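You operate a simulated robot arm through the tools that you are given. There is no shell and no other tool. Be economical: measure what you need, move in short steps, check, and stop when the job is done.

You are at the controls of a simulated two-armed robot. One attempt, no reset.

## Task
Put one of the spacers from the cart deck on the packing table. Then open the green drawer, take the silver cap from the post bench and put it in the inside of the green drawer, then shut the drawer. Then open the orange box lid. Do these in the order given.

The check looks at the end state, three seconds after you hand in, the way a careful person would. Anything else that was tipped, shoved, dropped, spilled or broken makes it a failure. A push-on lid holds only when it is set on centred and level and pressed home; a screw cap is set on level and turned clockwise until tight.

## Robot
Two 7-joint arms with fingered hands on one trunk, on a base that drives. Base frame: it is fixed to the floor where the robot stands at the start and does not move with it; the origin is under the middle of the robot, x ahead of it, y to its left, z up. Units: mm, rad, N and s.
The left shoulder is at the start at [77, 104, 917], the right one opposite. With the tool pointing down near the work surface each hand reaches from about 240 to 620 mm from the robot's upright axis, wherever it stands, measured 20 degrees to its own side. Places, roughly: green drawer [4000, 300, 700]; inside of the green drawer [4000, 200, 600]; orange box lid [3400, -100, 1200]; packing table [1300, -1700, 900]; silver cap (7x7x5 cm) [-100, -1700, 800]. Payload 2.4 kg a hand.
The TCP of each hand is the grasp point between the finger pads, 17 mm short of the fingertips. In the tool frame z runs along the fingers and y along their closing line. The gripper opens to 88 mm. The gripper's body begins 47 mm behind the TCP. The gripper is a hand of 2 fingers: y runs from the thumb to the fingers, the wrist lies at [0, 0, -165] in the tool frame, and closing takes about 1.5 s.
Orientation is that of the tool frame in the base frame, as a unit quaternion [w, x, y, z]. With the fingers straight down and closing along the base's y, the tool's x points along the base's -x, its y along +y and its z along -z.

## Interface
- The arms move only by the tool drive_tool. It takes "left_moves", "right_moves" or both (then of equal length, played together; a hand with none holds still); each is a list of rows, each a list of 7 numbers: the shift along the tool's x, y, z in units of 200 mm (1.0 is 200 mm), then the turn, a rotation vector about the tool's x, y, z in units of 120 degrees (1.0 is 120 degrees), then the finger opening in mm, from 0 to 88. In form: [[tx, ty, tz, rx, ry, rz, gripper], ...]. A call has 1 to 8 rows; each row is the pose to reach, as a shift and turn from the pose commanded when the call began, along the tool's axes at that moment. A call with a number of a shift or a turn outside -1 to 1 is refused whole. Each row takes 0.2 s and may step no farther than 50 mm and 0.15 rad from the row before; otherwise, or with a gripper value out of range, the whole call is refused. A pose out of reach is approached as far as the arm can. The call stops where the force on the tool passes 40 N (or 10 N more than at its start, if that is more) or the arm is blocked; 0.2 s more then pass. Each finger travels about 153 mm/s and halts on what it meets, pressing with about 24 N; the grip force reading is that of the motor and also rises with nothing between the fingers. The clock runs only during rows and for 0.2 s after the last one: add rows that repeat a pose to give the fingers time. It gives the time, the measured TCP pose, the force on the tool (base axes), the opening and the grip force at its end, in the units of the frame above (readings bear some noise), with the torque about the TCP (base axes, N m) and any sound that the robot's microphone picked up, and new pictures: "views" is both (left out), scene, wrist or none (wrist: the cameras of the hands that moved).
- Cameras (640 x 400 px; columns grow to the right, rows downward): "scene" is now at [133, 34.5, 858.9]; the picture's right is [0.36, -0.93, 0.00], its down [0.09, 0.04, -1.00] and it looks along [0.93, 0.36, 0.10] (base axes); focal length 214 px, centre (320, 200). "left" rides on the left gripper at [-50, 3, -63] in its tool frame; the picture's right is [-0.06, -1.00, 0.00], its down [0.78, -0.05, -0.62] and it looks along [0.62, -0.04, 0.79] (tool axes); focal length 275 px, centre (320, 200). "right" rides on the right gripper at [50, 3, -63] in its tool frame; the picture's right is [-0.06, 1.00, 0.00], its down [-0.78, -0.05, -0.62] and it looks along [-0.62, -0.04, 0.79] (tool axes); focal length 275 px, centre (320, 200). There is no depth. A picture from a camera that has moved, and an enlarged one, comes with that camera's place and axes in the base frame and with its lens. The place of the scene camera against the robot may be out by one fixed shift of up to 18 mm in any direction.
- slide_trunk(by): slides the trunk up (or, below 0, down) by that many mm; the arms and the scene camera ride with it, the base frame stays. It gives what a move gives, with no picture.
- drive_base(legs): drives the robot by 1 to 6 legs, each [ahead, left, turn to the left] in mm, mm and rad, along the robot's own axes; the way and the turn of a leg run together, so that a leg with both is an arc; at most 1500 mm and 3.142 rad a leg. The arms and the cameras ride along, it lands a little off, and it stops where it bumps. It gives what a move gives, and a new picture of the scene camera.
- set_grasp(shape, hand): the hand has 2 fingers and takes this shape, open, in about a second: jaw (thumb against the fingers, like two jaws); tri (thumb and two fingers); tip (a fingertip pinch); poke (one finger out to press); point (the index stretched); flat (the hand flat); cup (the hand cupped); fist (a fist). The gripper value then closes the fingers along that shape, each until it touches; the sizes above hold for jaw. It gives what a move gives, with no picture.
- pan_tilt(pan, tilt): turns the head with the scene camera to pan (to the left, within 1.047 rad either way) and tilt (down, from -0.506 to 1.204), counted from straight ahead of the robot. It gives what a move gives, and a new picture of the scene camera.
- zoom(camera, box): a new picture of the part [left, top, right, bottom] of that camera's present view, enlarged. The clock stands still meanwhile.
- sign_off(): hands the job in; it is judged then, once.

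Go step by step. Nothing tells you exact positions but the pictures and the camera data: compare them with the known pose of the tool, close in by small moves and look again before you grip or let go. The budget is 165 turns and 260 pictures, counting those below and the enlarged ones. Unless the task says otherwise, let go and move clear before handing in.

The tools are called after ">>>" as name(argument=value, ...) on one line, values as JSON. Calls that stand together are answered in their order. drive_tool: Moves the arms, as the interface text tells. Its arguments: {"type":"object","properties":{"left_moves":{"type":"array"},"right_moves":{"type":"array"},"views":{"type":"string","enum":["both","scene","wrist","none"]}},"required":[]} The other tools are called the same way: slide_trunk (by) slides the trunk up or down; set_grasp (shape, hand) gives the hand a shape; drive_base (legs) drives the base; pan_tilt (pan, tilt) turns the head that bears the scene camera; zoom (camera, box) takes an enlarged picture of a part of a camera's view; sign_off () hands the job in.

At the start:

```text
clock: 0.0
left_position: [367.9, 312.2, 893.7]
left_orientation: [0.0, 0.0, 1.0, 0.0]
left_force: [-0.1, 0.5, 0.3]
left_wrist_torque: [0.04, -0.03, 0.0]
left_gripper_width: 87.9
left_grasp_force: 0.0
left_shape: jaw
right_position: [408.4, -50.0, 893.2]
right_orientation: [0.001, 0.0, 1.0, 0.0]
right_force: [-0.4, -0.3, 0.3]
right_wrist_torque: [-0.01, -0.01, 0.01]
right_gripper_width: 87.7
right_grasp_force: 0.1
right_shape: jaw
trunk travel left (down, up): [-150.0, 700.0]
robot x, y, heading: [-0.9, -0.9, 0.001]
head pan, tilt: [0.585, 0.356]
```

scene: 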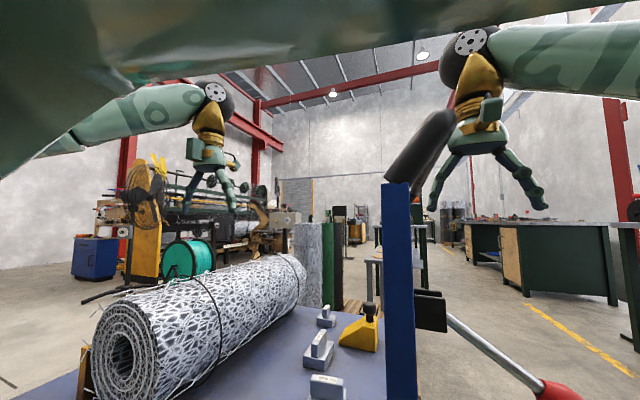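
right: 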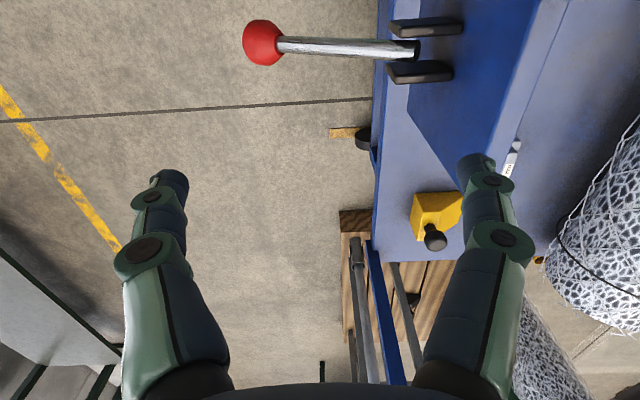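
left: 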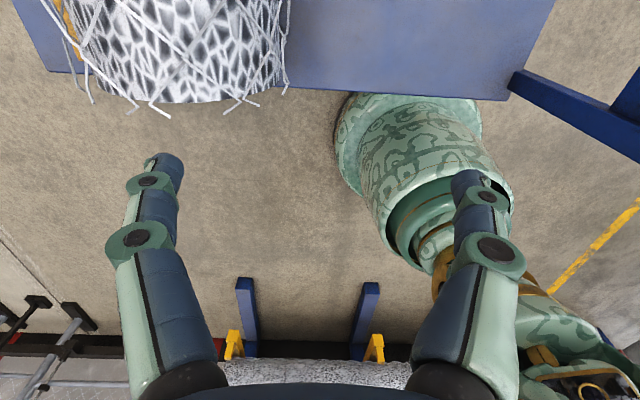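

I see a blue cart deck ahead carrying a mesh roll, some grey T-shaped spacers and a yellow wedge. I'll look down at the deck first to find them.

>>> pan_tilt(pan=0.45, tilt=0.8)

>>> pan_tilt(pan=-0.6, tilt=0.5)

```text
clock: 0.9
left_position: [367.8, 312.8, 893.7]
left_orientation: [0.0, 0.0, 1.0, 0.0]
left_force: [0.3, -0.1, -0.4]
left_wrist_torque: [-0.01, 0.02, 0.03]
left_gripper_width: 87.7
left_grasp_force: 0.1
left_shape: jaw
right_position: [410.0, -51.1, 894.8]
right_orientation: [0.0, 0.001, 1.0, -0.001]
right_force: [0.2, 0.1, 0.1]
right_wrist_torque: [-0.01, -0.01, 0.02]
right_gripper_width: 87.7
right_grasp_force: 0.0
right_shape: jaw
trunk travel left (down, up): [-150.0, 700.0]
robot x, y, heading: [-2.9, 2.8, -0.003]
head pan, tilt: [0.45, 0.799]
camera scene: at [133.3, 34.4, 858.3], right [0.36, -0.93, 0.0], down [0.09, 0.03, -1.0], along [0.93, 0.35, 0.09], focal length 214 px, centre (320, 200)
```

scene: 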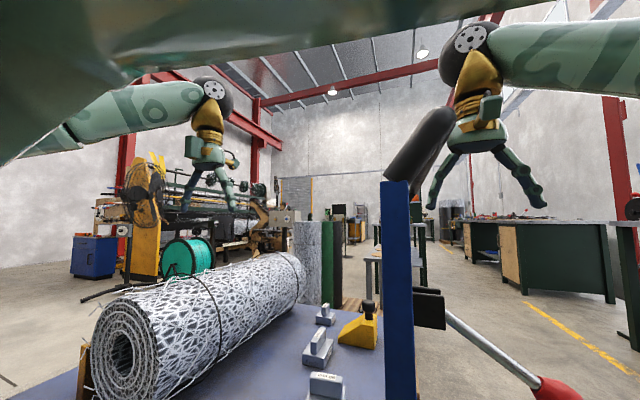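

```text
clock: 2.2
left_position: [367.8, 312.9, 893.9]
left_orientation: [0.0, 0.0, 1.0, 0.0]
left_force: [-0.3, 0.0, 0.2]
left_wrist_torque: [-0.03, -0.01, -0.01]
left_gripper_width: 88.1
left_grasp_force: 0.1
left_shape: jaw
right_position: [408.7, -51.4, 893.7]
right_orientation: [0.001, 0.001, 1.0, 0.0]
right_force: [-0.3, 0.3, -0.1]
right_wrist_torque: [-0.02, 0.01, -0.01]
right_gripper_width: 87.8
right_grasp_force: 0.0
right_shape: jaw
trunk travel left (down, up): [-150.0, 700.0]
robot x, y, heading: [-1.6, 0.4, -0.003]
head pan, tilt: [-0.6, 0.499]
camera scene: at [126.9, -48.1, 804.0], right [-0.56, -0.83, 0.0], down [-0.4, 0.27, -0.88], along [0.72, -0.5, -0.48], focal length 214 px, centre (320, 200)
```

scene: 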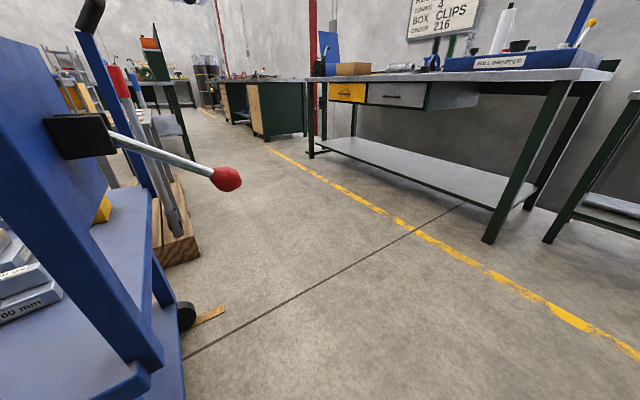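

The packing table is ahead to the right. The earlier picture did not follow the head, so I'll look at the deck again.

>>> pan_tilt(pan=0.35, tilt=0.7)

>>> pan_tilt(pan=-0.1, tilt=0.9)

```text
clock: 3.4
left_position: [367.9, 312.5, 893.9]
left_orientation: [0.0, 0.0, 1.0, 0.0]
left_force: [0.1, -0.2, 0.6]
left_wrist_torque: [0.02, 0.01, 0.03]
left_gripper_width: 88.0
left_grasp_force: 0.1
left_shape: jaw
right_position: [409.0, -49.9, 893.7]
right_orientation: [0.0, 0.001, 1.0, 0.001]
right_force: [0.4, -0.4, -0.4]
right_wrist_torque: [0.0, 0.0, -0.03]
right_gripper_width: 88.0
right_grasp_force: 0.0
right_shape: jaw
trunk travel left (down, up): [-150.0, 700.0]
robot x, y, heading: [-2.7, 0.2, -0.001]
head pan, tilt: [0.351, 0.7]
camera scene: at [131.6, 32.4, 786.3], right [0.34, -0.94, 0.0], down [-0.61, -0.22, -0.76], along [0.72, 0.26, -0.64], focal length 214 px, centre (320, 200)
```

scene: 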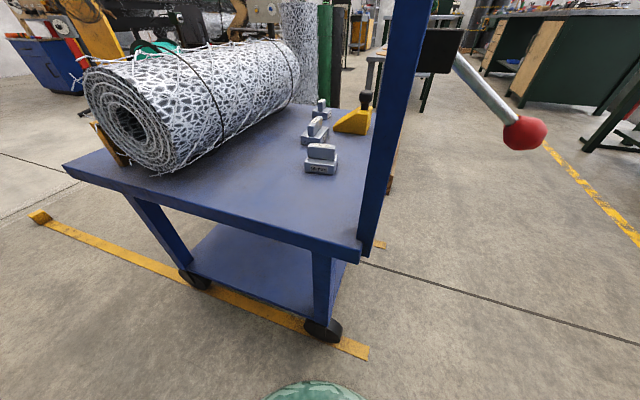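

```text
clock: 4.3
left_position: [367.9, 311.5, 892.2]
left_orientation: [0.0, -0.001, 1.0, 0.0]
left_force: [0.1, -0.4, -0.4]
left_wrist_torque: [0.02, -0.03, -0.03]
left_gripper_width: 88.0
left_grasp_force: 0.1
left_shape: jaw
right_position: [407.7, -50.6, 894.0]
right_orientation: [-0.001, 0.001, 1.0, 0.0]
right_force: [-0.6, 0.5, 0.3]
right_wrist_torque: [-0.01, -0.01, 0.02]
right_gripper_width: 87.8
right_grasp_force: 0.0
right_shape: jaw
trunk travel left (down, up): [-150.0, 700.0]
robot x, y, heading: [0.6, 1.3, 0.002]
head pan, tilt: [-0.099, 0.901]
camera scene: at [126.9, -4.2, 770.1], right [-0.1, -1.0, 0.0], down [-0.78, 0.08, -0.62], along [0.62, -0.06, -0.78], focal length 214 px, centre (320, 200)
```

scene: 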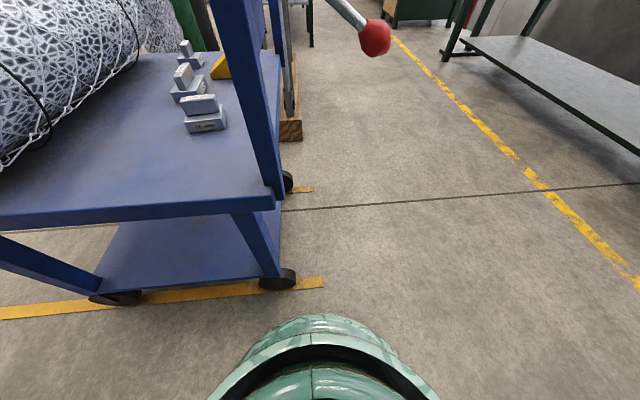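

The deck carries three grey spacers, with the upright panel to their right. I'll raise the trunk to get a second viewpoint for triangulation.

>>> zoom(camera="scene", box=[120, 10, 300, 150])

>>> slide_trunk(by=250)

>>> pan_tilt(pan=0.25, tilt=0.9)

```text
2.86 times, centred on (210, 80) of scene
camera zoom: at [126.9, -4.2, 770.1], right [-0.1, -1.0, 0.0], down [-0.78, 0.08, -0.62], along [0.62, -0.06, -0.78], focal length 613 px, centre (634, 543)
```

zoom: 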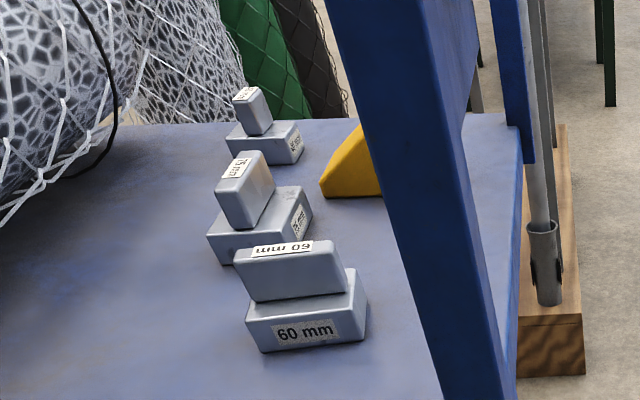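

```text
clock: 6.9
left_position: [368.1, 312.7, 1144.0]
left_orientation: [-0.001, 0.0, 1.0, 0.0]
left_force: [-0.1, -0.3, 0.2]
left_wrist_torque: [-0.01, -0.02, 0.03]
left_gripper_width: 87.7
left_grasp_force: 0.0
left_shape: jaw
right_position: [407.9, -51.1, 1144.1]
right_orientation: [0.0, 0.001, 1.0, 0.0]
right_force: [-0.5, 0.6, 0.4]
right_wrist_torque: [0.01, -0.03, 0.0]
right_gripper_width: 87.9
right_grasp_force: 0.0
right_shape: jaw
trunk travel left (down, up): [-400.0, 450.0]
robot x, y, heading: [-3.1, 0.8, -0.0]
head pan, tilt: [-0.099, 0.901]
```

```text
clock: 7.7
left_position: [368.5, 311.6, 1144.3]
left_orientation: [0.0, 0.001, 1.0, 0.0]
left_force: [0.0, 0.1, 0.6]
left_wrist_torque: [0.01, 0.0, 0.0]
left_gripper_width: 87.7
left_grasp_force: 0.2
left_shape: jaw
right_position: [408.3, -51.9, 1143.7]
right_orientation: [-0.001, 0.001, 1.0, 0.001]
right_force: [-0.7, -0.2, 0.1]
right_wrist_torque: [-0.03, -0.02, -0.02]
right_gripper_width: 88.0
right_grasp_force: 0.0
right_shape: jaw
trunk travel left (down, up): [-400.0, 450.0]
robot x, y, heading: [3.3, 1.4, 0.005]
head pan, tilt: [0.25, 0.901]
camera scene: at [115.2, 21.8, 1019.7], right [0.25, -0.97, 0.0], down [-0.76, -0.19, -0.62], along [0.6, 0.15, -0.78], focal length 214 px, centre (320, 200)
```

scene: 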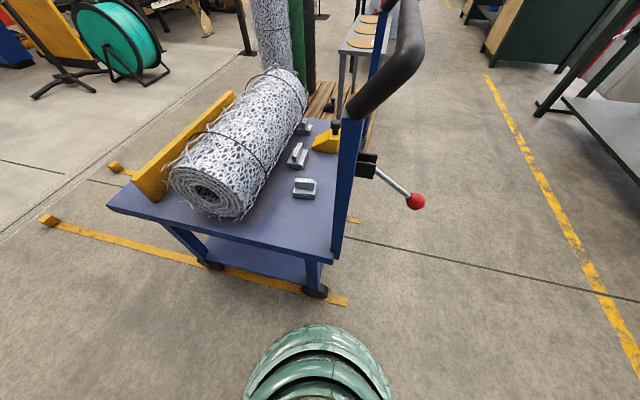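

Triangulating puts the nearest (60 mm) spacer's handle top near [489, 157, 602], with the handle running along y. I'll bring the left hand above it and turn it so the fingers close along x.

>>> drive_tool(left_moves=[[-0.08, -0.1, 0, 0, 0, -0.07, 88], [-0.16, -0.2, 0, 0, 0, -0.14, 88], [-0.24, -0.3, 0, 0, 0, -0.21, 88], [-0.32, -0.4, 0, 0, 0, -0.28, 88], [-0.4, -0.5, 0, 0, 0, -0.35, 88], [-0.48, -0.6, 0, 0, 0, -0.42, 88], [-0.56, -0.7, 0, 0, 0, -0.49, 88], [-0.605, -0.78, 0, 0, 0, -0.56, 88]], views="none")

>>> drive_tool(left_moves=[[0, 0, 0, 0, 0, -0.07, 88], [0, 0, 0, 0, 0, -0.14, 88], [0, 0, 0, 0, 0, -0.19, 88], [0, 0, 0, 0, 0, -0.19, 88]], views="none")

>>> slide_trunk(by=-250)

>>> drive_tool(left_moves=[[0, 0, 0, 0, 0, 0, 88]])

```text
clock: 9.5
left_position: [509.1, 164.5, 1150.7]
left_orientation: [0.001, -0.553, 0.833, -0.001]
left_force: [1.1, -0.2, 0.0]
left_wrist_torque: [0.0, -0.01, -0.03]
left_gripper_width: 87.7
left_grasp_force: 0.0
left_shape: jaw
left hand out of reach, approached as far as the arm can: row 6, 8
right_position: [410.0, -51.1, 1143.8]
right_orientation: [0.0, 0.0, 1.0, 0.0]
right_force: [0.7, -0.9, 0.2]
right_wrist_torque: [0.0, 0.01, 0.03]
right_gripper_width: 87.7
right_grasp_force: 0.0
right_shape: jaw
trunk travel left (down, up): [-400.0, 450.0]
robot x, y, heading: [0.1, 3.7, 0.0]
head pan, tilt: [0.25, 0.901]
```

```text
clock: 10.5
left_position: [504.6, 200.0, 1220.3]
left_orientation: [-0.01, -0.68, 0.733, 0.014]
left_force: [0.5, 0.1, -0.6]
left_wrist_torque: [0.01, 0.02, 0.01]
left_gripper_width: 88.1
left_grasp_force: 0.0
left_shape: jaw
left hand out of reach, approached as far as the arm can: row 1, 2, 3, 4
right_position: [409.4, -50.8, 1142.6]
right_orientation: [0.0, 0.001, 1.0, 0.0]
right_force: [-0.1, 0.4, -0.3]
right_wrist_torque: [-0.01, 0.03, 0.03]
right_gripper_width: 88.0
right_grasp_force: 0.0
right_shape: jaw
trunk travel left (down, up): [-400.0, 450.0]
robot x, y, heading: [-5.1, 2.3, -0.002]
head pan, tilt: [0.25, 0.901]
```

```text
clock: 12.4
left_position: [536.9, 202.0, 954.6]
left_orientation: [-0.056, -0.678, 0.731, 0.055]
left_force: [0.6, 0.0, 0.0]
left_wrist_torque: [0.02, 0.02, -0.03]
left_gripper_width: 87.9
left_grasp_force: 0.1
left_shape: jaw
right_position: [409.3, -47.2, 944.0]
right_orientation: [0.006, -0.001, 1.0, 0.01]
right_force: [0.8, 7.1, 25.1]
right_wrist_torque: [1.17, 0.06, -0.12]
right_gripper_width: 88.0
right_grasp_force: 0.1
right_shape: jaw
trunk travel left (down, up): [-196.0, 654.0]
robot x, y, heading: [-1.0, -1.6, 0.003]
head pan, tilt: [0.25, 0.901]
stopped: the force on the tool passed its limit at 62 N (the readings are from after the stop); the commanded pose is now the measured one
```

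```text
clock: 12.8
left_position: [536.2, 201.7, 955.4]
left_orientation: [-0.056, -0.678, 0.73, 0.055]
left_force: [0.0, -0.4, 0.1]
left_wrist_torque: [0.01, 0.02, 0.01]
left_gripper_width: 88.3
left_grasp_force: 0.0
left_shape: jaw
right_position: [410.1, -46.7, 943.7]
right_orientation: [0.006, 0.0, 1.0, 0.01]
right_force: [1.3, 10.4, 32.0]
right_wrist_torque: [1.43, 0.08, -0.12]
right_gripper_width: 87.8
right_grasp_force: 0.0
right_shape: jaw
trunk travel left (down, up): [-196.0, 654.0]
robot x, y, heading: [5.6, -0.4, -0.0]
head pan, tilt: [0.25, 0.901]
camera scene: at [121.6, 23.0, 816.0], right [0.25, -0.97, 0.0], down [-0.76, -0.2, -0.62], along [0.6, 0.15, -0.78], focal length 214 px, centre (320, 200)
camera left: at [547.3, 251.2, 1019.3], right [0.99, -0.01, -0.16], down [0.09, -0.79, 0.61], along [-0.13, -0.61, -0.78], focal length 275 px, centre (320, 200)
```

scene: 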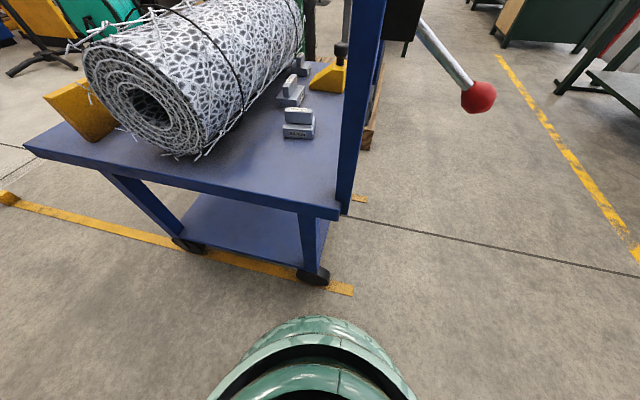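
left: 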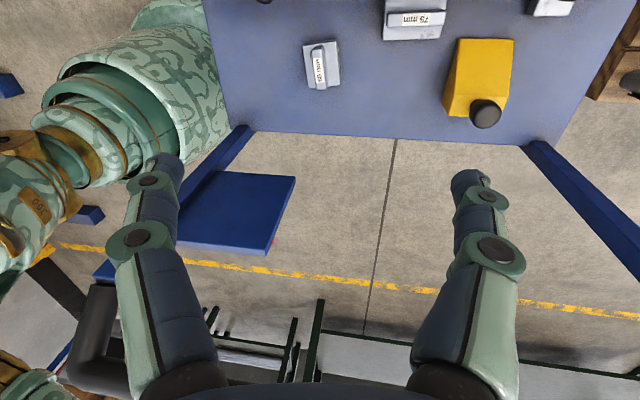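

The right hand's finger came down on the cart's push bar at about 62 N. I'll raise the trunk at once and move the right arm clear of the frame.

>>> slide_trunk(by=120)

>>> drive_tool(right_moves=[[0.2, 0, 0, 0, 0, 0, 88], [0.4, -0.1, 0, 0, 0, 0, 88], [0.5, -0.3, 0, 0, 0, 0, 88], [0.5, -0.5, 0, 0, 0, 0, 88], [0.5, -0.7, 0, 0, 0, 0, 88], [0.5, -0.9, 0, 0, 0, 0, 88]])

```text
clock: 14.3
left_position: [518.1, 199.8, 1113.0]
left_orientation: [-0.027, -0.679, 0.733, 0.029]
left_force: [0.0, -0.1, 0.0]
left_wrist_torque: [-0.02, 0.01, -0.01]
left_gripper_width: 87.9
left_grasp_force: 0.0
left_shape: jaw
right_position: [411.0, -49.0, 1062.2]
right_orientation: [0.003, 0.001, 1.0, 0.008]
right_force: [0.2, 0.5, -0.3]
right_wrist_torque: [0.03, 0.02, 0.02]
right_gripper_width: 87.8
right_grasp_force: 0.0
right_shape: jaw
trunk travel left (down, up): [-316.0, 534.0]
robot x, y, heading: [-0.3, 3.1, 0.003]
head pan, tilt: [0.25, 0.901]
```

```text
clock: 15.7
left_position: [517.2, 200.4, 1113.1]
left_orientation: [-0.027, -0.679, 0.733, 0.03]
left_force: [0.1, 0.0, 0.3]
left_wrist_torque: [0.02, -0.02, 0.02]
left_gripper_width: 88.1
left_grasp_force: 0.1
left_shape: jaw
right_position: [308.4, -229.9, 1058.1]
right_orientation: [0.002, 0.0, 1.0, 0.007]
right_force: [0.4, 1.0, 0.1]
right_wrist_torque: [0.02, -0.01, 0.03]
right_gripper_width: 88.1
right_grasp_force: 0.0
right_shape: jaw
trunk travel left (down, up): [-316.0, 534.0]
robot x, y, heading: [1.7, -1.0, -0.002]
head pan, tilt: [0.25, 0.901]
camera scene: at [117.7, 21.9, 935.5], right [0.25, -0.97, 0.0], down [-0.76, -0.19, -0.62], along [0.6, 0.15, -0.78], focal length 214 px, centre (320, 200)
camera right: at [258.0, -227.1, 1120.2], right [0.06, 1.0, 0.02], down [0.78, -0.06, 0.62], along [0.62, -0.03, -0.78], focal length 275 px, centre (320, 200)
```

scene: 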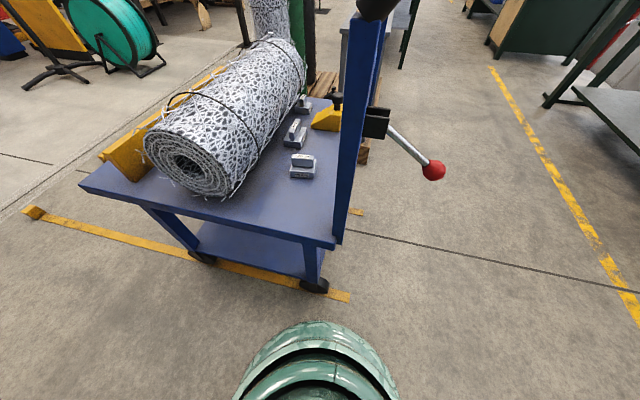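
right: 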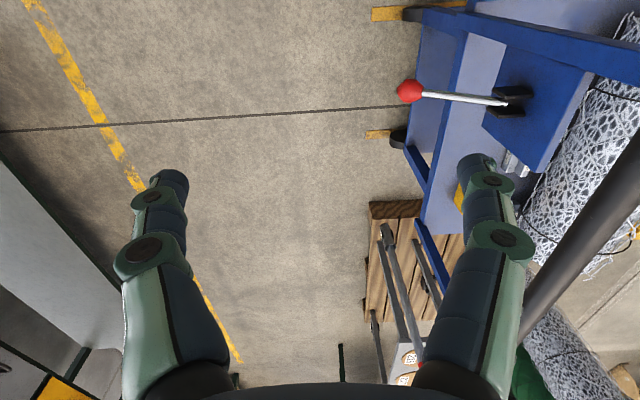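

The cart has not moved. The left arm reached poorly with that turn, so I'll straighten it and turn it the other way.

>>> drive_tool(left_moves=[[0.05, 0.1, 0, 0.037, 0, 0, 88], [0.1, 0.2, 0, 0.075, 0, 0, 88], [0.15, 0.33, 0, 0.075, 0, 0, 88], [0.2, 0.33, 0, 0.075, 0, 0, 88]], views="none")

>>> drive_tool(left_moves=[[0, 0, 0, 0, 0, 0.07, 88], [0, 0, 0, 0, 0, 0.14, 88], [0, 0, 0, 0, 0, 0.21, 88], [0, 0, 0, 0, 0, 0.28, 88], [0, 0, 0, 0, 0, 0.35, 88], [0, 0, 0, 0, 0, 0.42, 88], [0, 0, 0, 0, 0, 0.49, 88], [0, 0, 0, 0, 0, 0.56, 88]], views="none")

>>> drive_tool(left_moves=[[0, 0, 0, 0, 0, 0.07, 88], [0, 0, 0, 0, 0, 0.14, 88], [0, 0, 0, 0, 0, 0.21, 88], [0, 0, 0, 0, 0, 0.28, 88], [0, 0, 0, 0, 0, 0.35, 88], [0, 0, 0, 0, 0, 0.42, 88], [0, 0, 0, 0, 0, 0.49, 88], [0, 0, 0, 0, 0, 0.56, 88]], views="none")

>>> drive_tool(left_moves=[[0, 0, 0, 0, 0, 0.07, 88], [0, 0, 0, 0, 0, 0.14, 88], [0, 0, 0, 0, 0, 0.21, 88], [0, 0, 0, 0, 0, 0.28, 88], [0, 0, 0, 0, 0, 0.35, 88]], views="wrist")

```text
clock: 16.7
left_position: [510.9, 188.9, 1163.4]
left_orientation: [0.009, -0.671, 0.742, -0.01]
left_force: [-0.7, 0.5, -0.6]
left_wrist_torque: [0.02, 0.01, 0.0]
left_gripper_width: 88.0
left_grasp_force: 0.0
left_shape: jaw
left hand out of reach, approached as far as the arm can: row 1, 2, 3, 4
right_position: [309.2, -229.5, 1057.3]
right_orientation: [0.003, 0.001, 1.0, 0.008]
right_force: [0.1, 0.8, -0.8]
right_wrist_torque: [-0.01, 0.01, 0.01]
right_gripper_width: 88.3
right_grasp_force: 0.2
right_shape: jaw
trunk travel left (down, up): [-316.0, 534.0]
robot x, y, heading: [-2.2, -4.0, 0.0]
head pan, tilt: [0.25, 0.901]
```

```text
clock: 18.5
left_position: [511.8, 194.2, 1161.3]
left_orientation: [0.01, -0.147, 0.989, -0.004]
left_force: [-0.6, -0.4, -0.7]
left_wrist_torque: [0.01, 0.01, 0.01]
left_gripper_width: 88.1
left_grasp_force: 0.1
left_shape: jaw
left hand out of reach, approached as far as the arm can: row 2, 3, 4, 5, 6, 7, 8
right_position: [309.1, -229.9, 1056.9]
right_orientation: [0.003, 0.001, 1.0, 0.008]
right_force: [-0.2, 0.1, -0.2]
right_wrist_torque: [0.01, -0.04, -0.01]
right_gripper_width: 88.0
right_grasp_force: 0.0
right_shape: jaw
trunk travel left (down, up): [-316.0, 534.0]
robot x, y, heading: [-0.7, 1.2, 0.003]
head pan, tilt: [0.25, 0.901]
```

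```text
clock: 20.3
left_position: [512.8, 195.3, 1159.9]
left_orientation: [0.013, 0.425, 0.905, 0.005]
left_force: [-1.7, 0.1, 0.2]
left_wrist_torque: [-0.02, 0.01, -0.01]
left_gripper_width: 87.9
left_grasp_force: 0.1
left_shape: jaw
right_position: [308.4, -229.0, 1057.6]
right_orientation: [0.002, 0.001, 1.0, 0.007]
right_force: [0.2, -0.8, 0.4]
right_wrist_torque: [-0.01, 0.0, 0.01]
right_gripper_width: 87.8
right_grasp_force: 0.0
right_shape: jaw
trunk travel left (down, up): [-316.0, 534.0]
robot x, y, heading: [-2.9, 1.1, 0.001]
head pan, tilt: [0.25, 0.901]
```

```text
clock: 21.5
left_position: [512.2, 195.5, 1160.4]
left_orientation: [0.01, 0.721, 0.693, 0.007]
left_force: [0.0, 0.0, 0.3]
left_wrist_torque: [0.03, 0.0, 0.02]
left_gripper_width: 88.2
left_grasp_force: 0.1
left_shape: jaw
right_position: [308.8, -230.6, 1057.5]
right_orientation: [0.003, 0.001, 1.0, 0.009]
right_force: [-0.4, -0.5, 0.5]
right_wrist_torque: [0.04, 0.0, -0.02]
right_gripper_width: 87.9
right_grasp_force: 0.0
right_shape: jaw
trunk travel left (down, up): [-316.0, 534.0]
robot x, y, heading: [5.1, 3.0, 0.002]
head pan, tilt: [0.25, 0.901]
camera left: at [511.8, 145.2, 1225.1], right [-1.0, -0.02, -0.02], down [-0.03, 0.79, 0.61], along [0.01, 0.62, -0.79], focal length 275 px, centre (320, 200)
```

left: 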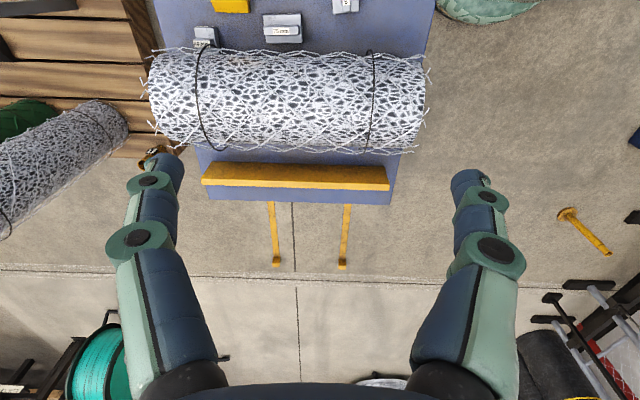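

The new turn works and the nearest spacer lies almost under the hand. I'll centre over it and descend in steps.

>>> drive_tool(left_moves=[[-0.08, -0.06, 0.2, 0, 0, 0, 88], [-0.165, -0.135, 0.4, 0, 0, 0, 88], [-0.165, -0.135, 0.6, 0, 0, 0, 88], [-0.165, -0.135, 0.8, 0, 0, 0, 88], [-0.165, -0.135, 1.0, 0, 0, 0, 88]], views="none")

>>> slide_trunk(by=-170)

>>> drive_tool(left_moves=[[0, 0, 0, 0, 0, 0, 88]])

```text
clock: 22.7
left_position: [547.1, 141.0, 1076.2]
left_orientation: [0.008, 0.72, 0.694, 0.007]
left_force: [-0.7, -0.3, -0.2]
left_wrist_torque: [-0.02, -0.03, 0.0]
left_gripper_width: 88.0
left_grasp_force: 0.0
left_shape: jaw
left hand out of reach, approached as far as the arm can: row 1, 2, 3, 4, 5
right_position: [309.3, -230.6, 1057.5]
right_orientation: [0.002, 0.002, 1.0, 0.007]
right_force: [-0.2, -0.7, -0.6]
right_wrist_torque: [-0.04, -0.01, -0.04]
right_gripper_width: 88.1
right_grasp_force: 0.0
right_shape: jaw
trunk travel left (down, up): [-316.0, 534.0]
robot x, y, heading: [0.6, 1.7, -0.003]
head pan, tilt: [0.25, 0.901]
```

```text
clock: 24.7
left_position: [572.9, 141.8, 839.4]
left_orientation: [-0.035, 0.719, 0.693, -0.039]
left_force: [-0.2, -0.5, 0.7]
left_wrist_torque: [0.0, -0.04, 0.0]
left_gripper_width: 87.8
left_grasp_force: 0.1
left_shape: jaw
right_position: [310.5, -229.4, 889.5]
right_orientation: [0.004, 0.001, 1.0, 0.008]
right_force: [0.1, 0.0, 0.0]
right_wrist_torque: [-0.02, 0.0, 0.02]
right_gripper_width: 87.8
right_grasp_force: 0.1
right_shape: jaw
trunk travel left (down, up): [-146.0, 704.0]
robot x, y, heading: [-4.0, -1.2, 0.001]
head pan, tilt: [0.25, 0.901]
```

```text
clock: 25.1
left_position: [572.9, 140.8, 840.8]
left_orientation: [-0.034, 0.719, 0.693, -0.039]
left_force: [0.2, -0.1, -0.2]
left_wrist_torque: [0.02, 0.01, -0.03]
left_gripper_width: 88.0
left_grasp_force: 0.1
left_shape: jaw
right_position: [310.9, -229.3, 890.0]
right_orientation: [0.003, 0.001, 1.0, 0.008]
right_force: [0.1, 0.4, -0.4]
right_wrist_torque: [0.0, -0.01, 0.0]
right_gripper_width: 87.9
right_grasp_force: 0.2
right_shape: jaw
trunk travel left (down, up): [-146.0, 704.0]
robot x, y, heading: [2.1, -4.3, 0.007]
head pan, tilt: [0.25, 0.901]
camera scene: at [125.2, 21.9, 766.4], right [0.25, -0.97, 0.0], down [-0.76, -0.19, -0.62], along [0.6, 0.15, -0.78], focal length 214 px, centre (320, 200)
camera left: at [580.7, 92.1, 904.4], right [-0.99, -0.02, 0.11], down [0.05, 0.79, 0.61], along [-0.1, 0.62, -0.78], focal length 275 px, centre (320, 200)
```

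scene: 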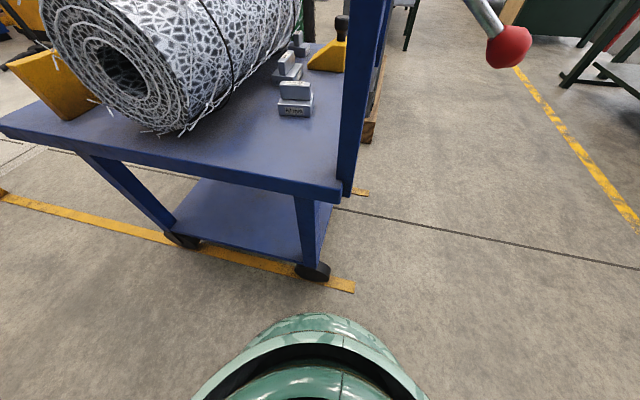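
left: 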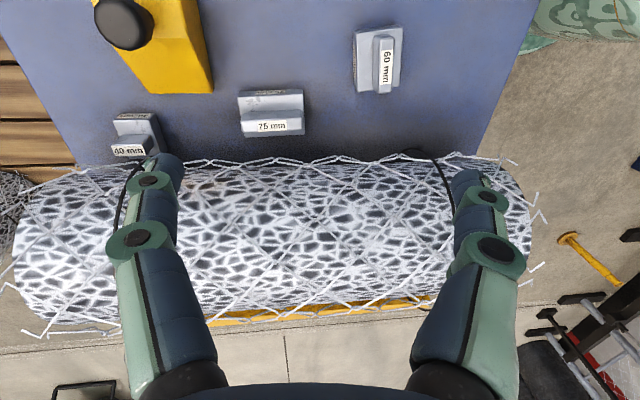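

The arm is being held too far out because the hand is too high relative to the shoulder. I'll raise the trunk and lower the hand to change that ratio.

>>> slide_trunk(by=150)

>>> drive_tool(left_moves=[[0, 0, 0.2, 0, 0, 0, 88], [0, 0, 0.4, 0, 0, 0, 88], [0, 0, 0.6, 0, 0, 0, 88], [0, 0, 0.8, 0, 0, 0, 88], [0, 0, 1.0, 0, 0, 0, 88]], views="none")

```text
clock: 26.8
left_position: [551.4, 141.9, 1046.2]
left_orientation: [0.002, 0.721, 0.693, 0.0]
left_force: [0.0, 0.3, -0.2]
left_wrist_torque: [0.01, -0.02, 0.01]
left_gripper_width: 88.0
left_grasp_force: 0.1
left_shape: jaw
right_position: [311.1, -228.5, 1038.1]
right_orientation: [0.003, 0.001, 1.0, 0.008]
right_force: [-0.2, -0.2, -0.2]
right_wrist_torque: [-0.01, 0.03, -0.02]
right_gripper_width: 87.9
right_grasp_force: 0.0
right_shape: jaw
trunk travel left (down, up): [-296.0, 554.0]
robot x, y, heading: [-2.2, 2.9, -0.002]
head pan, tilt: [0.25, 0.901]
```

```text
clock: 28.0
left_position: [567.5, 139.2, 844.9]
left_orientation: [0.002, 0.72, 0.694, 0.001]
left_force: [1.0, 0.6, 0.0]
left_wrist_torque: [0.02, 0.03, 0.01]
left_gripper_width: 87.9
left_grasp_force: 0.0
left_shape: jaw
left hand out of reach, approached as far as the arm can: row 1, 2, 3, 4, 5
right_position: [311.3, -228.5, 1038.4]
right_orientation: [0.002, 0.001, 1.0, 0.008]
right_force: [-0.2, -0.1, 0.4]
right_wrist_torque: [-0.01, -0.01, 0.0]
right_gripper_width: 88.2
right_grasp_force: 0.0
right_shape: jaw
trunk travel left (down, up): [-296.0, 554.0]
robot x, y, heading: [0.0, -1.9, -0.0]
head pan, tilt: [0.25, 0.901]
```

The hand is still sitting farther out than commanded. I'll test how it responds by pulling it back toward the robot and going lower.

>>> drive_tool(left_moves=[[0, -0.2, 0, 0, 0, 0, 88], [0, -0.4, 0, 0, 0, 0, 88]], views="none")

>>> drive_tool(left_moves=[[0, 0.2, 0.2, 0, 0, 0, 88], [0, 0.4, 0.4, 0, 0, 0, 88]], views="none")

>>> drive_tool(left_moves=[[0, 0, 0, 0, 0, -0.07, 88], [0, 0, 0, 0, 0, -0.14, 88], [0, 0, 0, 0, 0, -0.21, 88]], views="none")

```text
clock: 28.6
left_position: [566.4, 140.0, 845.6]
left_orientation: [0.002, 0.721, 0.693, 0.0]
left_force: [-0.4, 0.4, 0.7]
left_wrist_torque: [0.0, 0.02, -0.02]
left_gripper_width: 88.1
left_grasp_force: 0.0
left_shape: jaw
left hand out of reach, approached as far as the arm can: row 1, 2
right_position: [309.7, -229.6, 1039.1]
right_orientation: [0.003, 0.001, 1.0, 0.008]
right_force: [0.9, 0.0, -0.2]
right_wrist_torque: [0.0, -0.04, -0.01]
right_gripper_width: 88.0
right_grasp_force: 0.0
right_shape: jaw
trunk travel left (down, up): [-296.0, 554.0]
robot x, y, heading: [-3.6, -2.6, 0.0]
head pan, tilt: [0.25, 0.901]
```

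```text
refused: row 1 steps farther than a row can; nothing moved
```

```text
clock: 29.4
left_position: [567.3, 142.9, 842.9]
left_orientation: [0.002, 0.551, 0.835, 0.001]
left_force: [-0.1, 0.1, 0.6]
left_wrist_torque: [0.0, 0.01, -0.03]
left_gripper_width: 88.2
left_grasp_force: 0.1
left_shape: jaw
right_position: [310.8, -229.0, 1039.8]
right_orientation: [0.003, 0.001, 1.0, 0.007]
right_force: [0.4, 0.7, -0.6]
right_wrist_torque: [-0.01, -0.01, 0.01]
right_gripper_width: 88.3
right_grasp_force: 0.0
right_shape: jaw
trunk travel left (down, up): [-296.0, 554.0]
robot x, y, heading: [-3.7, 1.4, 0.002]
head pan, tilt: [0.25, 0.901]
```

Commands seem to reset to the reached pose, and the arm is stuck in a poor posture. I'll unwind it to neutral orientation, moving toward its own side, and see if it frees.

>>> drive_tool(left_moves=[[0, 0, -0.1, 0, 0, -0.07, 88], [0, 0.1, -0.1, 0, 0, -0.14, 88], [0, 0.2, -0.1, 0, 0, -0.21, 88], [0, 0.3, -0.1, 0, 0, -0.28, 88], [0, 0.4, -0.1, 0, 0, -0.35, 88], [0, 0.5, -0.1, 0, 0, -0.42, 88], [0, 0.5, -0.1, 0, 0, -0.48, 88], [0, 0.5, -0.1, 0, 0, -0.55, 88]], views="none")

>>> drive_tool(left_moves=[[0.1, 0.1, 0, 0, 0, 0, 88], [0.3, 0.2, 0, 0, 0, 0, 88], [0.5, 0.3, 0, 0, 0, 0, 88], [0.7, 0.4, 0, 0, 0, 0, 88]], views="none")

```text
clock: 31.2
left_position: [568.1, 206.7, 863.7]
left_orientation: [0.001, 0.007, 1.0, -0.001]
left_force: [-0.8, 0.4, 0.4]
left_wrist_torque: [0.0, 0.01, -0.03]
left_gripper_width: 87.7
left_grasp_force: 0.1
left_shape: jaw
left hand out of reach, approached as far as the arm can: row 2, 3, 4, 5, 6, 7, 8
right_position: [311.0, -228.6, 1038.9]
right_orientation: [0.003, 0.0, 1.0, 0.007]
right_force: [0.8, -0.4, -0.1]
right_wrist_torque: [-0.03, -0.01, 0.0]
right_gripper_width: 88.1
right_grasp_force: 0.0
right_shape: jaw
trunk travel left (down, up): [-296.0, 554.0]
robot x, y, heading: [-1.7, -1.1, 0.0]
head pan, tilt: [0.25, 0.901]
```

```text
clock: 32.2
left_position: [542.7, 332.0, 870.2]
left_orientation: [0.002, 0.009, 1.0, -0.003]
left_force: [-0.8, 0.0, 0.4]
left_wrist_torque: [0.0, 0.01, 0.0]
left_gripper_width: 87.8
left_grasp_force: 0.1
left_shape: jaw
left hand out of reach, approached as far as the arm can: row 1, 2, 3, 4
right_position: [310.0, -227.8, 1038.2]
right_orientation: [0.003, 0.001, 1.0, 0.007]
right_force: [-0.4, 0.1, -0.1]
right_wrist_torque: [-0.05, 0.0, 0.0]
right_gripper_width: 87.8
right_grasp_force: 0.1
right_shape: jaw
trunk travel left (down, up): [-296.0, 554.0]
robot x, y, heading: [0.3, -4.0, 0.0]
head pan, tilt: [0.25, 0.901]
```

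The arm may be straightened out at full stretch. I'll look at it with the head camera.

>>> pan_tilt(pan=0.6, tilt=-0.1)

```text
clock: 33.5
left_position: [544.5, 330.2, 870.1]
left_orientation: [0.0, 0.009, 1.0, -0.002]
left_force: [0.2, -0.2, -0.5]
left_wrist_torque: [-0.03, 0.02, -0.01]
left_gripper_width: 88.0
left_grasp_force: 0.0
left_shape: jaw
right_position: [310.1, -228.3, 1039.5]
right_orientation: [0.002, 0.001, 1.0, 0.008]
right_force: [-0.1, 0.0, -0.5]
right_wrist_torque: [-0.01, 0.01, -0.01]
right_gripper_width: 87.9
right_grasp_force: 0.1
right_shape: jaw
trunk travel left (down, up): [-296.0, 554.0]
robot x, y, heading: [-1.6, -4.3, 0.002]
head pan, tilt: [0.6, -0.099]
camera scene: at [128.0, 46.6, 974.1], right [0.46, -0.89, 0.0], down [-0.2, -0.11, -0.97], along [0.86, 0.45, -0.23], focal length 214 px, centre (320, 200)
```

scene: 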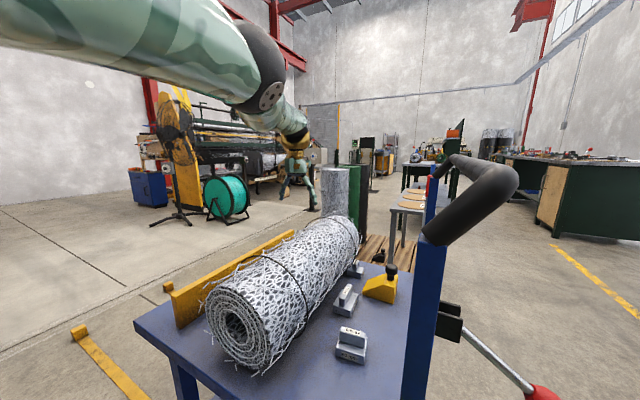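

I'll try to bring the left hand back toward its starting relative pose, going up first and then in.

>>> drive_tool(left_moves=[[0, 0, -0.2, 0, 0, 0, 88], [0, 0, -0.4, 0, 0, 0, 88], [0, 0, -0.6, 0, 0, 0, 88], [0, 0, -0.8, 0, 0, 0, 88]], views="none")

>>> drive_tool(left_moves=[[0.2, 0, 0, 0, 0, 0, 88], [0.4, 0, 0, 0, 0, 0, 88], [0.6, 0, 0, 0, 0, 0, 88], [0.8, 0, 0, 0, 0, 0, 88]], views="scene")

```text
clock: 34.5
left_position: [536.0, 326.9, 1002.8]
left_orientation: [0.002, 0.009, 1.0, -0.002]
left_force: [-0.8, -0.1, 0.4]
left_wrist_torque: [0.01, 0.01, -0.03]
left_gripper_width: 88.0
left_grasp_force: 0.0
left_shape: jaw
left hand out of reach, approached as far as the arm can: row 3, 4
right_position: [310.8, -229.5, 1039.4]
right_orientation: [0.003, 0.001, 1.0, 0.009]
right_force: [0.3, 0.1, 0.3]
right_wrist_torque: [0.0, 0.01, 0.02]
right_gripper_width: 88.0
right_grasp_force: 0.1
right_shape: jaw
trunk travel left (down, up): [-296.0, 554.0]
robot x, y, heading: [-1.7, 0.2, -0.002]
head pan, tilt: [0.6, -0.099]
```

```text
clock: 35.5
left_position: [536.2, 327.2, 1003.8]
left_orientation: [0.002, 0.009, 1.0, -0.002]
left_force: [-0.7, 0.2, 0.6]
left_wrist_torque: [-0.07, -0.01, 0.0]
left_gripper_width: 87.8
left_grasp_force: 0.0
left_shape: jaw
left hand out of reach, approached as far as the arm can: row 1, 2, 3, 4
right_position: [310.8, -228.9, 1039.7]
right_orientation: [0.003, 0.001, 1.0, 0.008]
right_force: [-0.5, 0.2, -0.7]
right_wrist_torque: [-0.02, 0.0, -0.01]
right_gripper_width: 87.9
right_grasp_force: 0.0
right_shape: jaw
trunk travel left (down, up): [-296.0, 554.0]
robot x, y, heading: [-1.2, 0.5, -0.003]
head pan, tilt: [0.6, -0.099]
camera scene: at [129.0, 44.3, 976.7], right [0.44, -0.9, 0.0], down [-0.18, -0.09, -0.98], along [0.88, 0.43, -0.2], focal length 214 px, centre (320, 200)
```

scene: 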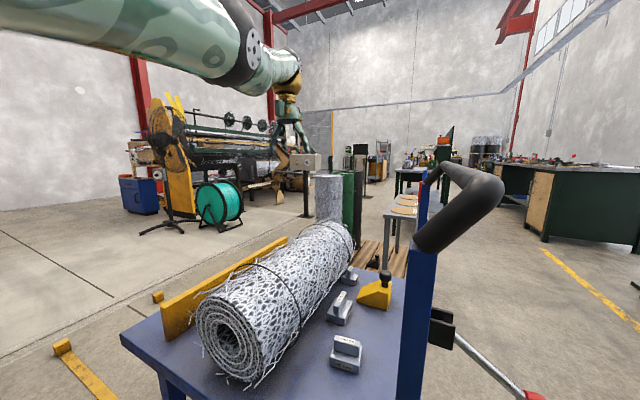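

The arm is straight, at a singularity. Moving straight down through shoulder height should bend the elbow, and then I can pull in with small steps.

>>> drive_tool(left_moves=[[0, 0, 0.1, 0, 0, 0, 88], [0, 0, 0.2, 0, 0, 0, 88], [0, 0, 0.3, 0, 0, 0, 88], [0, 0, 0.4, 0, 0, 0, 88], [0, 0, 0.5, 0, 0, 0, 88]], views="none")

>>> drive_tool(left_moves=[[0.03, 0, 0, 0, 0, 0, 88], [0.06, 0, 0, 0, 0, 0, 88], [0.09, 0, 0, 0, 0, 0, 88], [0.15, 0, 0, 0, 0, 0, 88], [0.21, 0, 0, 0, 0, 0, 88], [0.27, 0, 0, 0, 0, 0, 88], [0.33, 0, 0, 0, 0, 0, 88]], views="none")

```text
clock: 36.7
left_position: [533.9, 327.1, 909.2]
left_orientation: [0.002, 0.007, 1.0, -0.001]
left_force: [-0.4, 0.3, 0.4]
left_wrist_torque: [-0.02, -0.01, -0.02]
left_gripper_width: 88.1
left_grasp_force: 0.0
left_shape: jaw
right_position: [311.1, -228.9, 1038.5]
right_orientation: [0.003, 0.001, 1.0, 0.007]
right_force: [0.1, -0.6, 0.2]
right_wrist_torque: [0.04, 0.01, -0.02]
right_gripper_width: 88.3
right_grasp_force: 0.0
right_shape: jaw
trunk travel left (down, up): [-296.0, 554.0]
robot x, y, heading: [-2.4, 0.1, -0.001]
head pan, tilt: [0.6, -0.099]
```

```text
clock: 38.3
left_position: [467.0, 326.7, 911.2]
left_orientation: [0.001, 0.008, 1.0, -0.002]
left_force: [0.0, -0.1, -0.3]
left_wrist_torque: [-0.01, 0.02, 0.01]
left_gripper_width: 88.0
left_grasp_force: 0.1
left_shape: jaw
right_position: [311.0, -227.8, 1039.4]
right_orientation: [0.002, 0.001, 1.0, 0.008]
right_force: [0.9, 0.3, 0.6]
right_wrist_torque: [0.01, -0.04, 0.03]
right_gripper_width: 87.8
right_grasp_force: 0.1
right_shape: jaw
trunk travel left (down, up): [-296.0, 554.0]
robot x, y, heading: [2.4, -2.5, 0.0]
head pan, tilt: [0.6, -0.099]
```

The arm is free again. I'll swing it over the 60 mm spacer, staying well inside its reach, and turn it at the same time.

>>> drive_tool(left_moves=[[0, -0.1, 0, 0, 0, 0.07, 88], [0, -0.2, 0, 0, 0, 0.14, 88], [0, -0.3, 0, 0, 0, 0.21, 88], [0, -0.4, 0, 0, 0, 0.28, 88], [-0.02, -0.5, 0, 0, 0, 0.35, 88], [-0.04, -0.62, 0, 0, 0, 0.42, 88], [-0.07, -0.74, 0, 0, 0, 0.49, 88], [-0.09, -0.83, 0, 0, 0, 0.56, 88]], views="none")

>>> drive_tool(left_moves=[[0, 0, 0, 0, 0, 0.07, 88], [0, 0, 0, 0, 0, 0.13, 88], [0, 0, 0, 0, 0, 0.185, 88]], views="none")

>>> slide_trunk(by=-146)

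>>> drive_tool(left_moves=[[0, 0, 0, 0, 0, 0, 88]], views="wrist")

```text
clock: 40.1
left_position: [483.4, 160.8, 912.7]
left_orientation: [0.002, 0.561, 0.828, 0.0]
left_force: [-0.7, 0.2, 0.4]
left_wrist_torque: [-0.01, 0.0, 0.01]
left_gripper_width: 88.0
left_grasp_force: 0.0
left_shape: jaw
right_position: [311.4, -227.7, 1039.4]
right_orientation: [0.003, 0.001, 1.0, 0.008]
right_force: [0.0, 0.0, 0.3]
right_wrist_torque: [-0.03, -0.06, 0.02]
right_gripper_width: 87.9
right_grasp_force: 0.0
right_shape: jaw
trunk travel left (down, up): [-296.0, 554.0]
robot x, y, heading: [4.3, -2.8, -0.002]
head pan, tilt: [0.6, -0.099]
```

```text
clock: 40.9
left_position: [482.7, 161.2, 913.7]
left_orientation: [0.002, 0.71, 0.704, 0.0]
left_force: [0.1, -0.6, -0.1]
left_wrist_torque: [-0.04, 0.03, 0.01]
left_gripper_width: 87.9
left_grasp_force: 0.0
left_shape: jaw
right_position: [310.1, -229.1, 1037.5]
right_orientation: [0.003, 0.0, 1.0, 0.008]
right_force: [0.0, 0.3, -0.5]
right_wrist_torque: [-0.06, -0.02, 0.01]
right_gripper_width: 87.7
right_grasp_force: 0.1
right_shape: jaw
trunk travel left (down, up): [-296.0, 554.0]
robot x, y, heading: [-0.9, -0.9, 0.003]
head pan, tilt: [0.6, -0.099]
```

```text
clock: 42.6
left_position: [482.4, 160.6, 767.3]
left_orientation: [0.003, 0.71, 0.705, 0.0]
left_force: [-0.7, 0.2, -0.1]
left_wrist_torque: [-0.03, 0.02, 0.02]
left_gripper_width: 87.8
left_grasp_force: 0.0
left_shape: jaw
right_position: [310.8, -229.9, 893.2]
right_orientation: [0.004, 0.001, 1.0, 0.008]
right_force: [-0.2, -0.6, 0.2]
right_wrist_torque: [0.0, -0.04, -0.01]
right_gripper_width: 87.8
right_grasp_force: 0.1
right_shape: jaw
trunk travel left (down, up): [-150.0, 700.0]
robot x, y, heading: [-1.4, -3.2, 0.002]
head pan, tilt: [0.6, -0.099]
```

```text
clock: 43.0
left_position: [483.6, 160.6, 767.3]
left_orientation: [0.002, 0.71, 0.704, 0.0]
left_force: [0.0, -0.2, -0.9]
left_wrist_torque: [0.0, 0.01, 0.01]
left_gripper_width: 88.0
left_grasp_force: 0.0
left_shape: jaw
right_position: [309.9, -229.7, 894.1]
right_orientation: [0.002, 0.001, 1.0, 0.008]
right_force: [-0.2, -0.6, -0.1]
right_wrist_torque: [-0.02, 0.01, -0.02]
right_gripper_width: 88.2
right_grasp_force: 0.1
right_shape: jaw
trunk travel left (down, up): [-150.0, 700.0]
robot x, y, heading: [1.4, 2.6, 0.0]
head pan, tilt: [0.6, -0.099]
camera left: at [485.3, 111.6, 832.2], right [-1.0, -0.06, 0.0], down [-0.05, 0.79, 0.62], along [-0.03, 0.62, -0.79], focal length 275 px, centre (320, 200)
```

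left: 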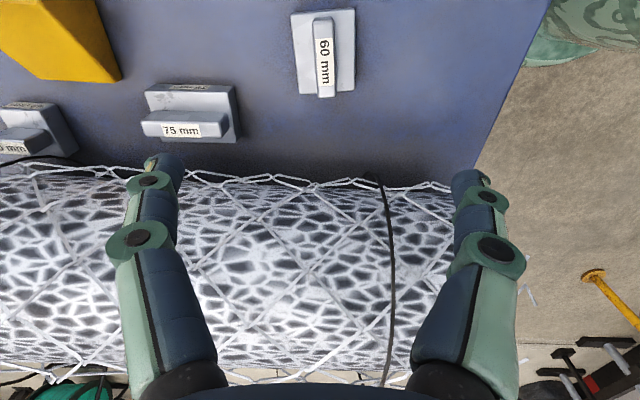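

The spacer handle is centred near [482, 154] and yawed about 10°. I'll align to that and come down to just above it.

>>> drive_tool(left_moves=[[-0.015, -0.003, 0.2, 0, 0, -0.042, 88], [-0.03, -0.005, 0.4, 0, 0, -0.083, 88], [-0.03, -0.005, 0.55, 0, 0, -0.083, 88], [-0.03, -0.005, 0.7, 0, 0, -0.083, 88], [-0.03, -0.005, 0.7, 0, 0, -0.083, 88]], views="wrist")

>>> pan_tilt(pan=0.3, tilt=0.45)

>>> zoom(camera="scene", box=[240, 120, 400, 220])

```text
clock: 44.2
left_position: [481.4, 149.0, 634.3]
left_orientation: [0.007, 0.646, 0.763, 0.007]
left_force: [0.1, -0.1, -0.5]
left_wrist_torque: [0.02, 0.02, 0.02]
left_gripper_width: 88.1
left_grasp_force: 0.0
left_shape: jaw
right_position: [306.3, -234.9, 894.1]
right_orientation: [0.005, 0.002, 1.0, 0.011]
right_force: [0.4, -0.2, -0.4]
right_wrist_torque: [0.0, 0.02, 0.0]
right_gripper_width: 88.0
right_grasp_force: 0.1
right_shape: jaw
trunk travel left (down, up): [-150.0, 700.0]
robot x, y, heading: [-1.7, -1.4, 0.002]
head pan, tilt: [0.6, -0.099]
camera left: at [491.0, 100.6, 699.2], right [-0.97, -0.22, -0.02], down [-0.19, 0.76, 0.62], along [-0.12, 0.6, -0.79], focal length 275 px, centre (320, 200)
```

left: 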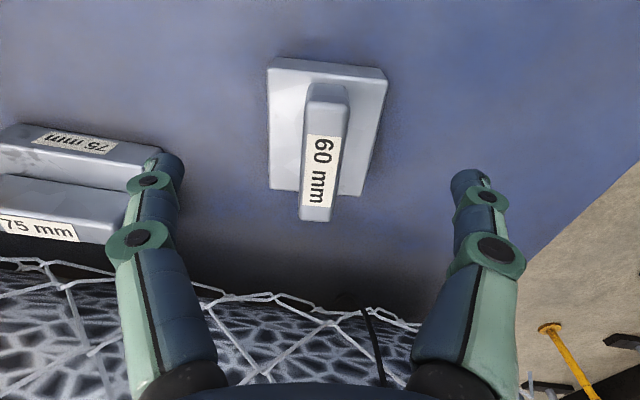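

```text
clock: 45.2
left_position: [480.0, 149.3, 633.8]
left_orientation: [0.004, 0.646, 0.763, 0.007]
left_force: [0.6, -0.4, 0.4]
left_wrist_torque: [0.01, -0.01, -0.03]
left_gripper_width: 87.7
left_grasp_force: 0.0
left_shape: jaw
right_position: [306.3, -235.9, 893.0]
right_orientation: [0.005, 0.001, 1.0, 0.011]
right_force: [0.3, 0.5, 0.2]
right_wrist_torque: [-0.05, 0.01, 0.0]
right_gripper_width: 88.1
right_grasp_force: 0.0
right_shape: jaw
trunk travel left (down, up): [-150.0, 700.0]
robot x, y, heading: [-0.2, -1.9, -0.002]
head pan, tilt: [0.3, 0.45]
camera scene: at [136.2, 24.7, 809.8], right [0.3, -0.95, -0.01], down [-0.41, -0.12, -0.9], along [0.86, 0.27, -0.43], focal length 214 px, centre (320, 200)
```

scene: 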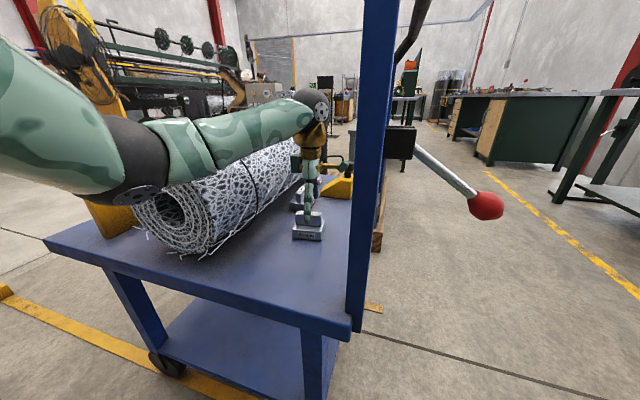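

```text
4.00 times, centred on (320, 170) of scene
camera zoom: at [136.2, 24.7, 809.8], right [0.3, -0.95, -0.01], down [-0.41, -0.12, -0.9], along [0.86, 0.27, -0.43], focal length 858 px, centre (320, 320)
```

zoom: 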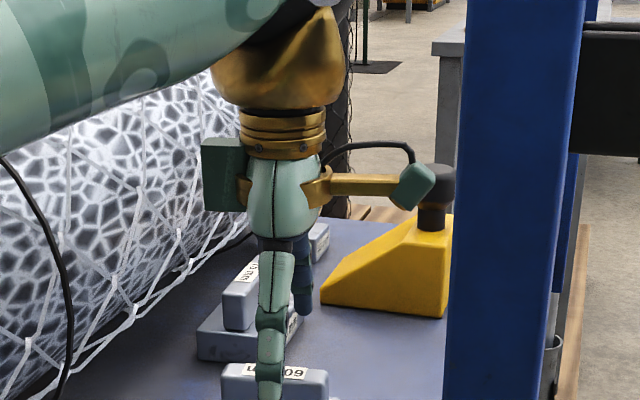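

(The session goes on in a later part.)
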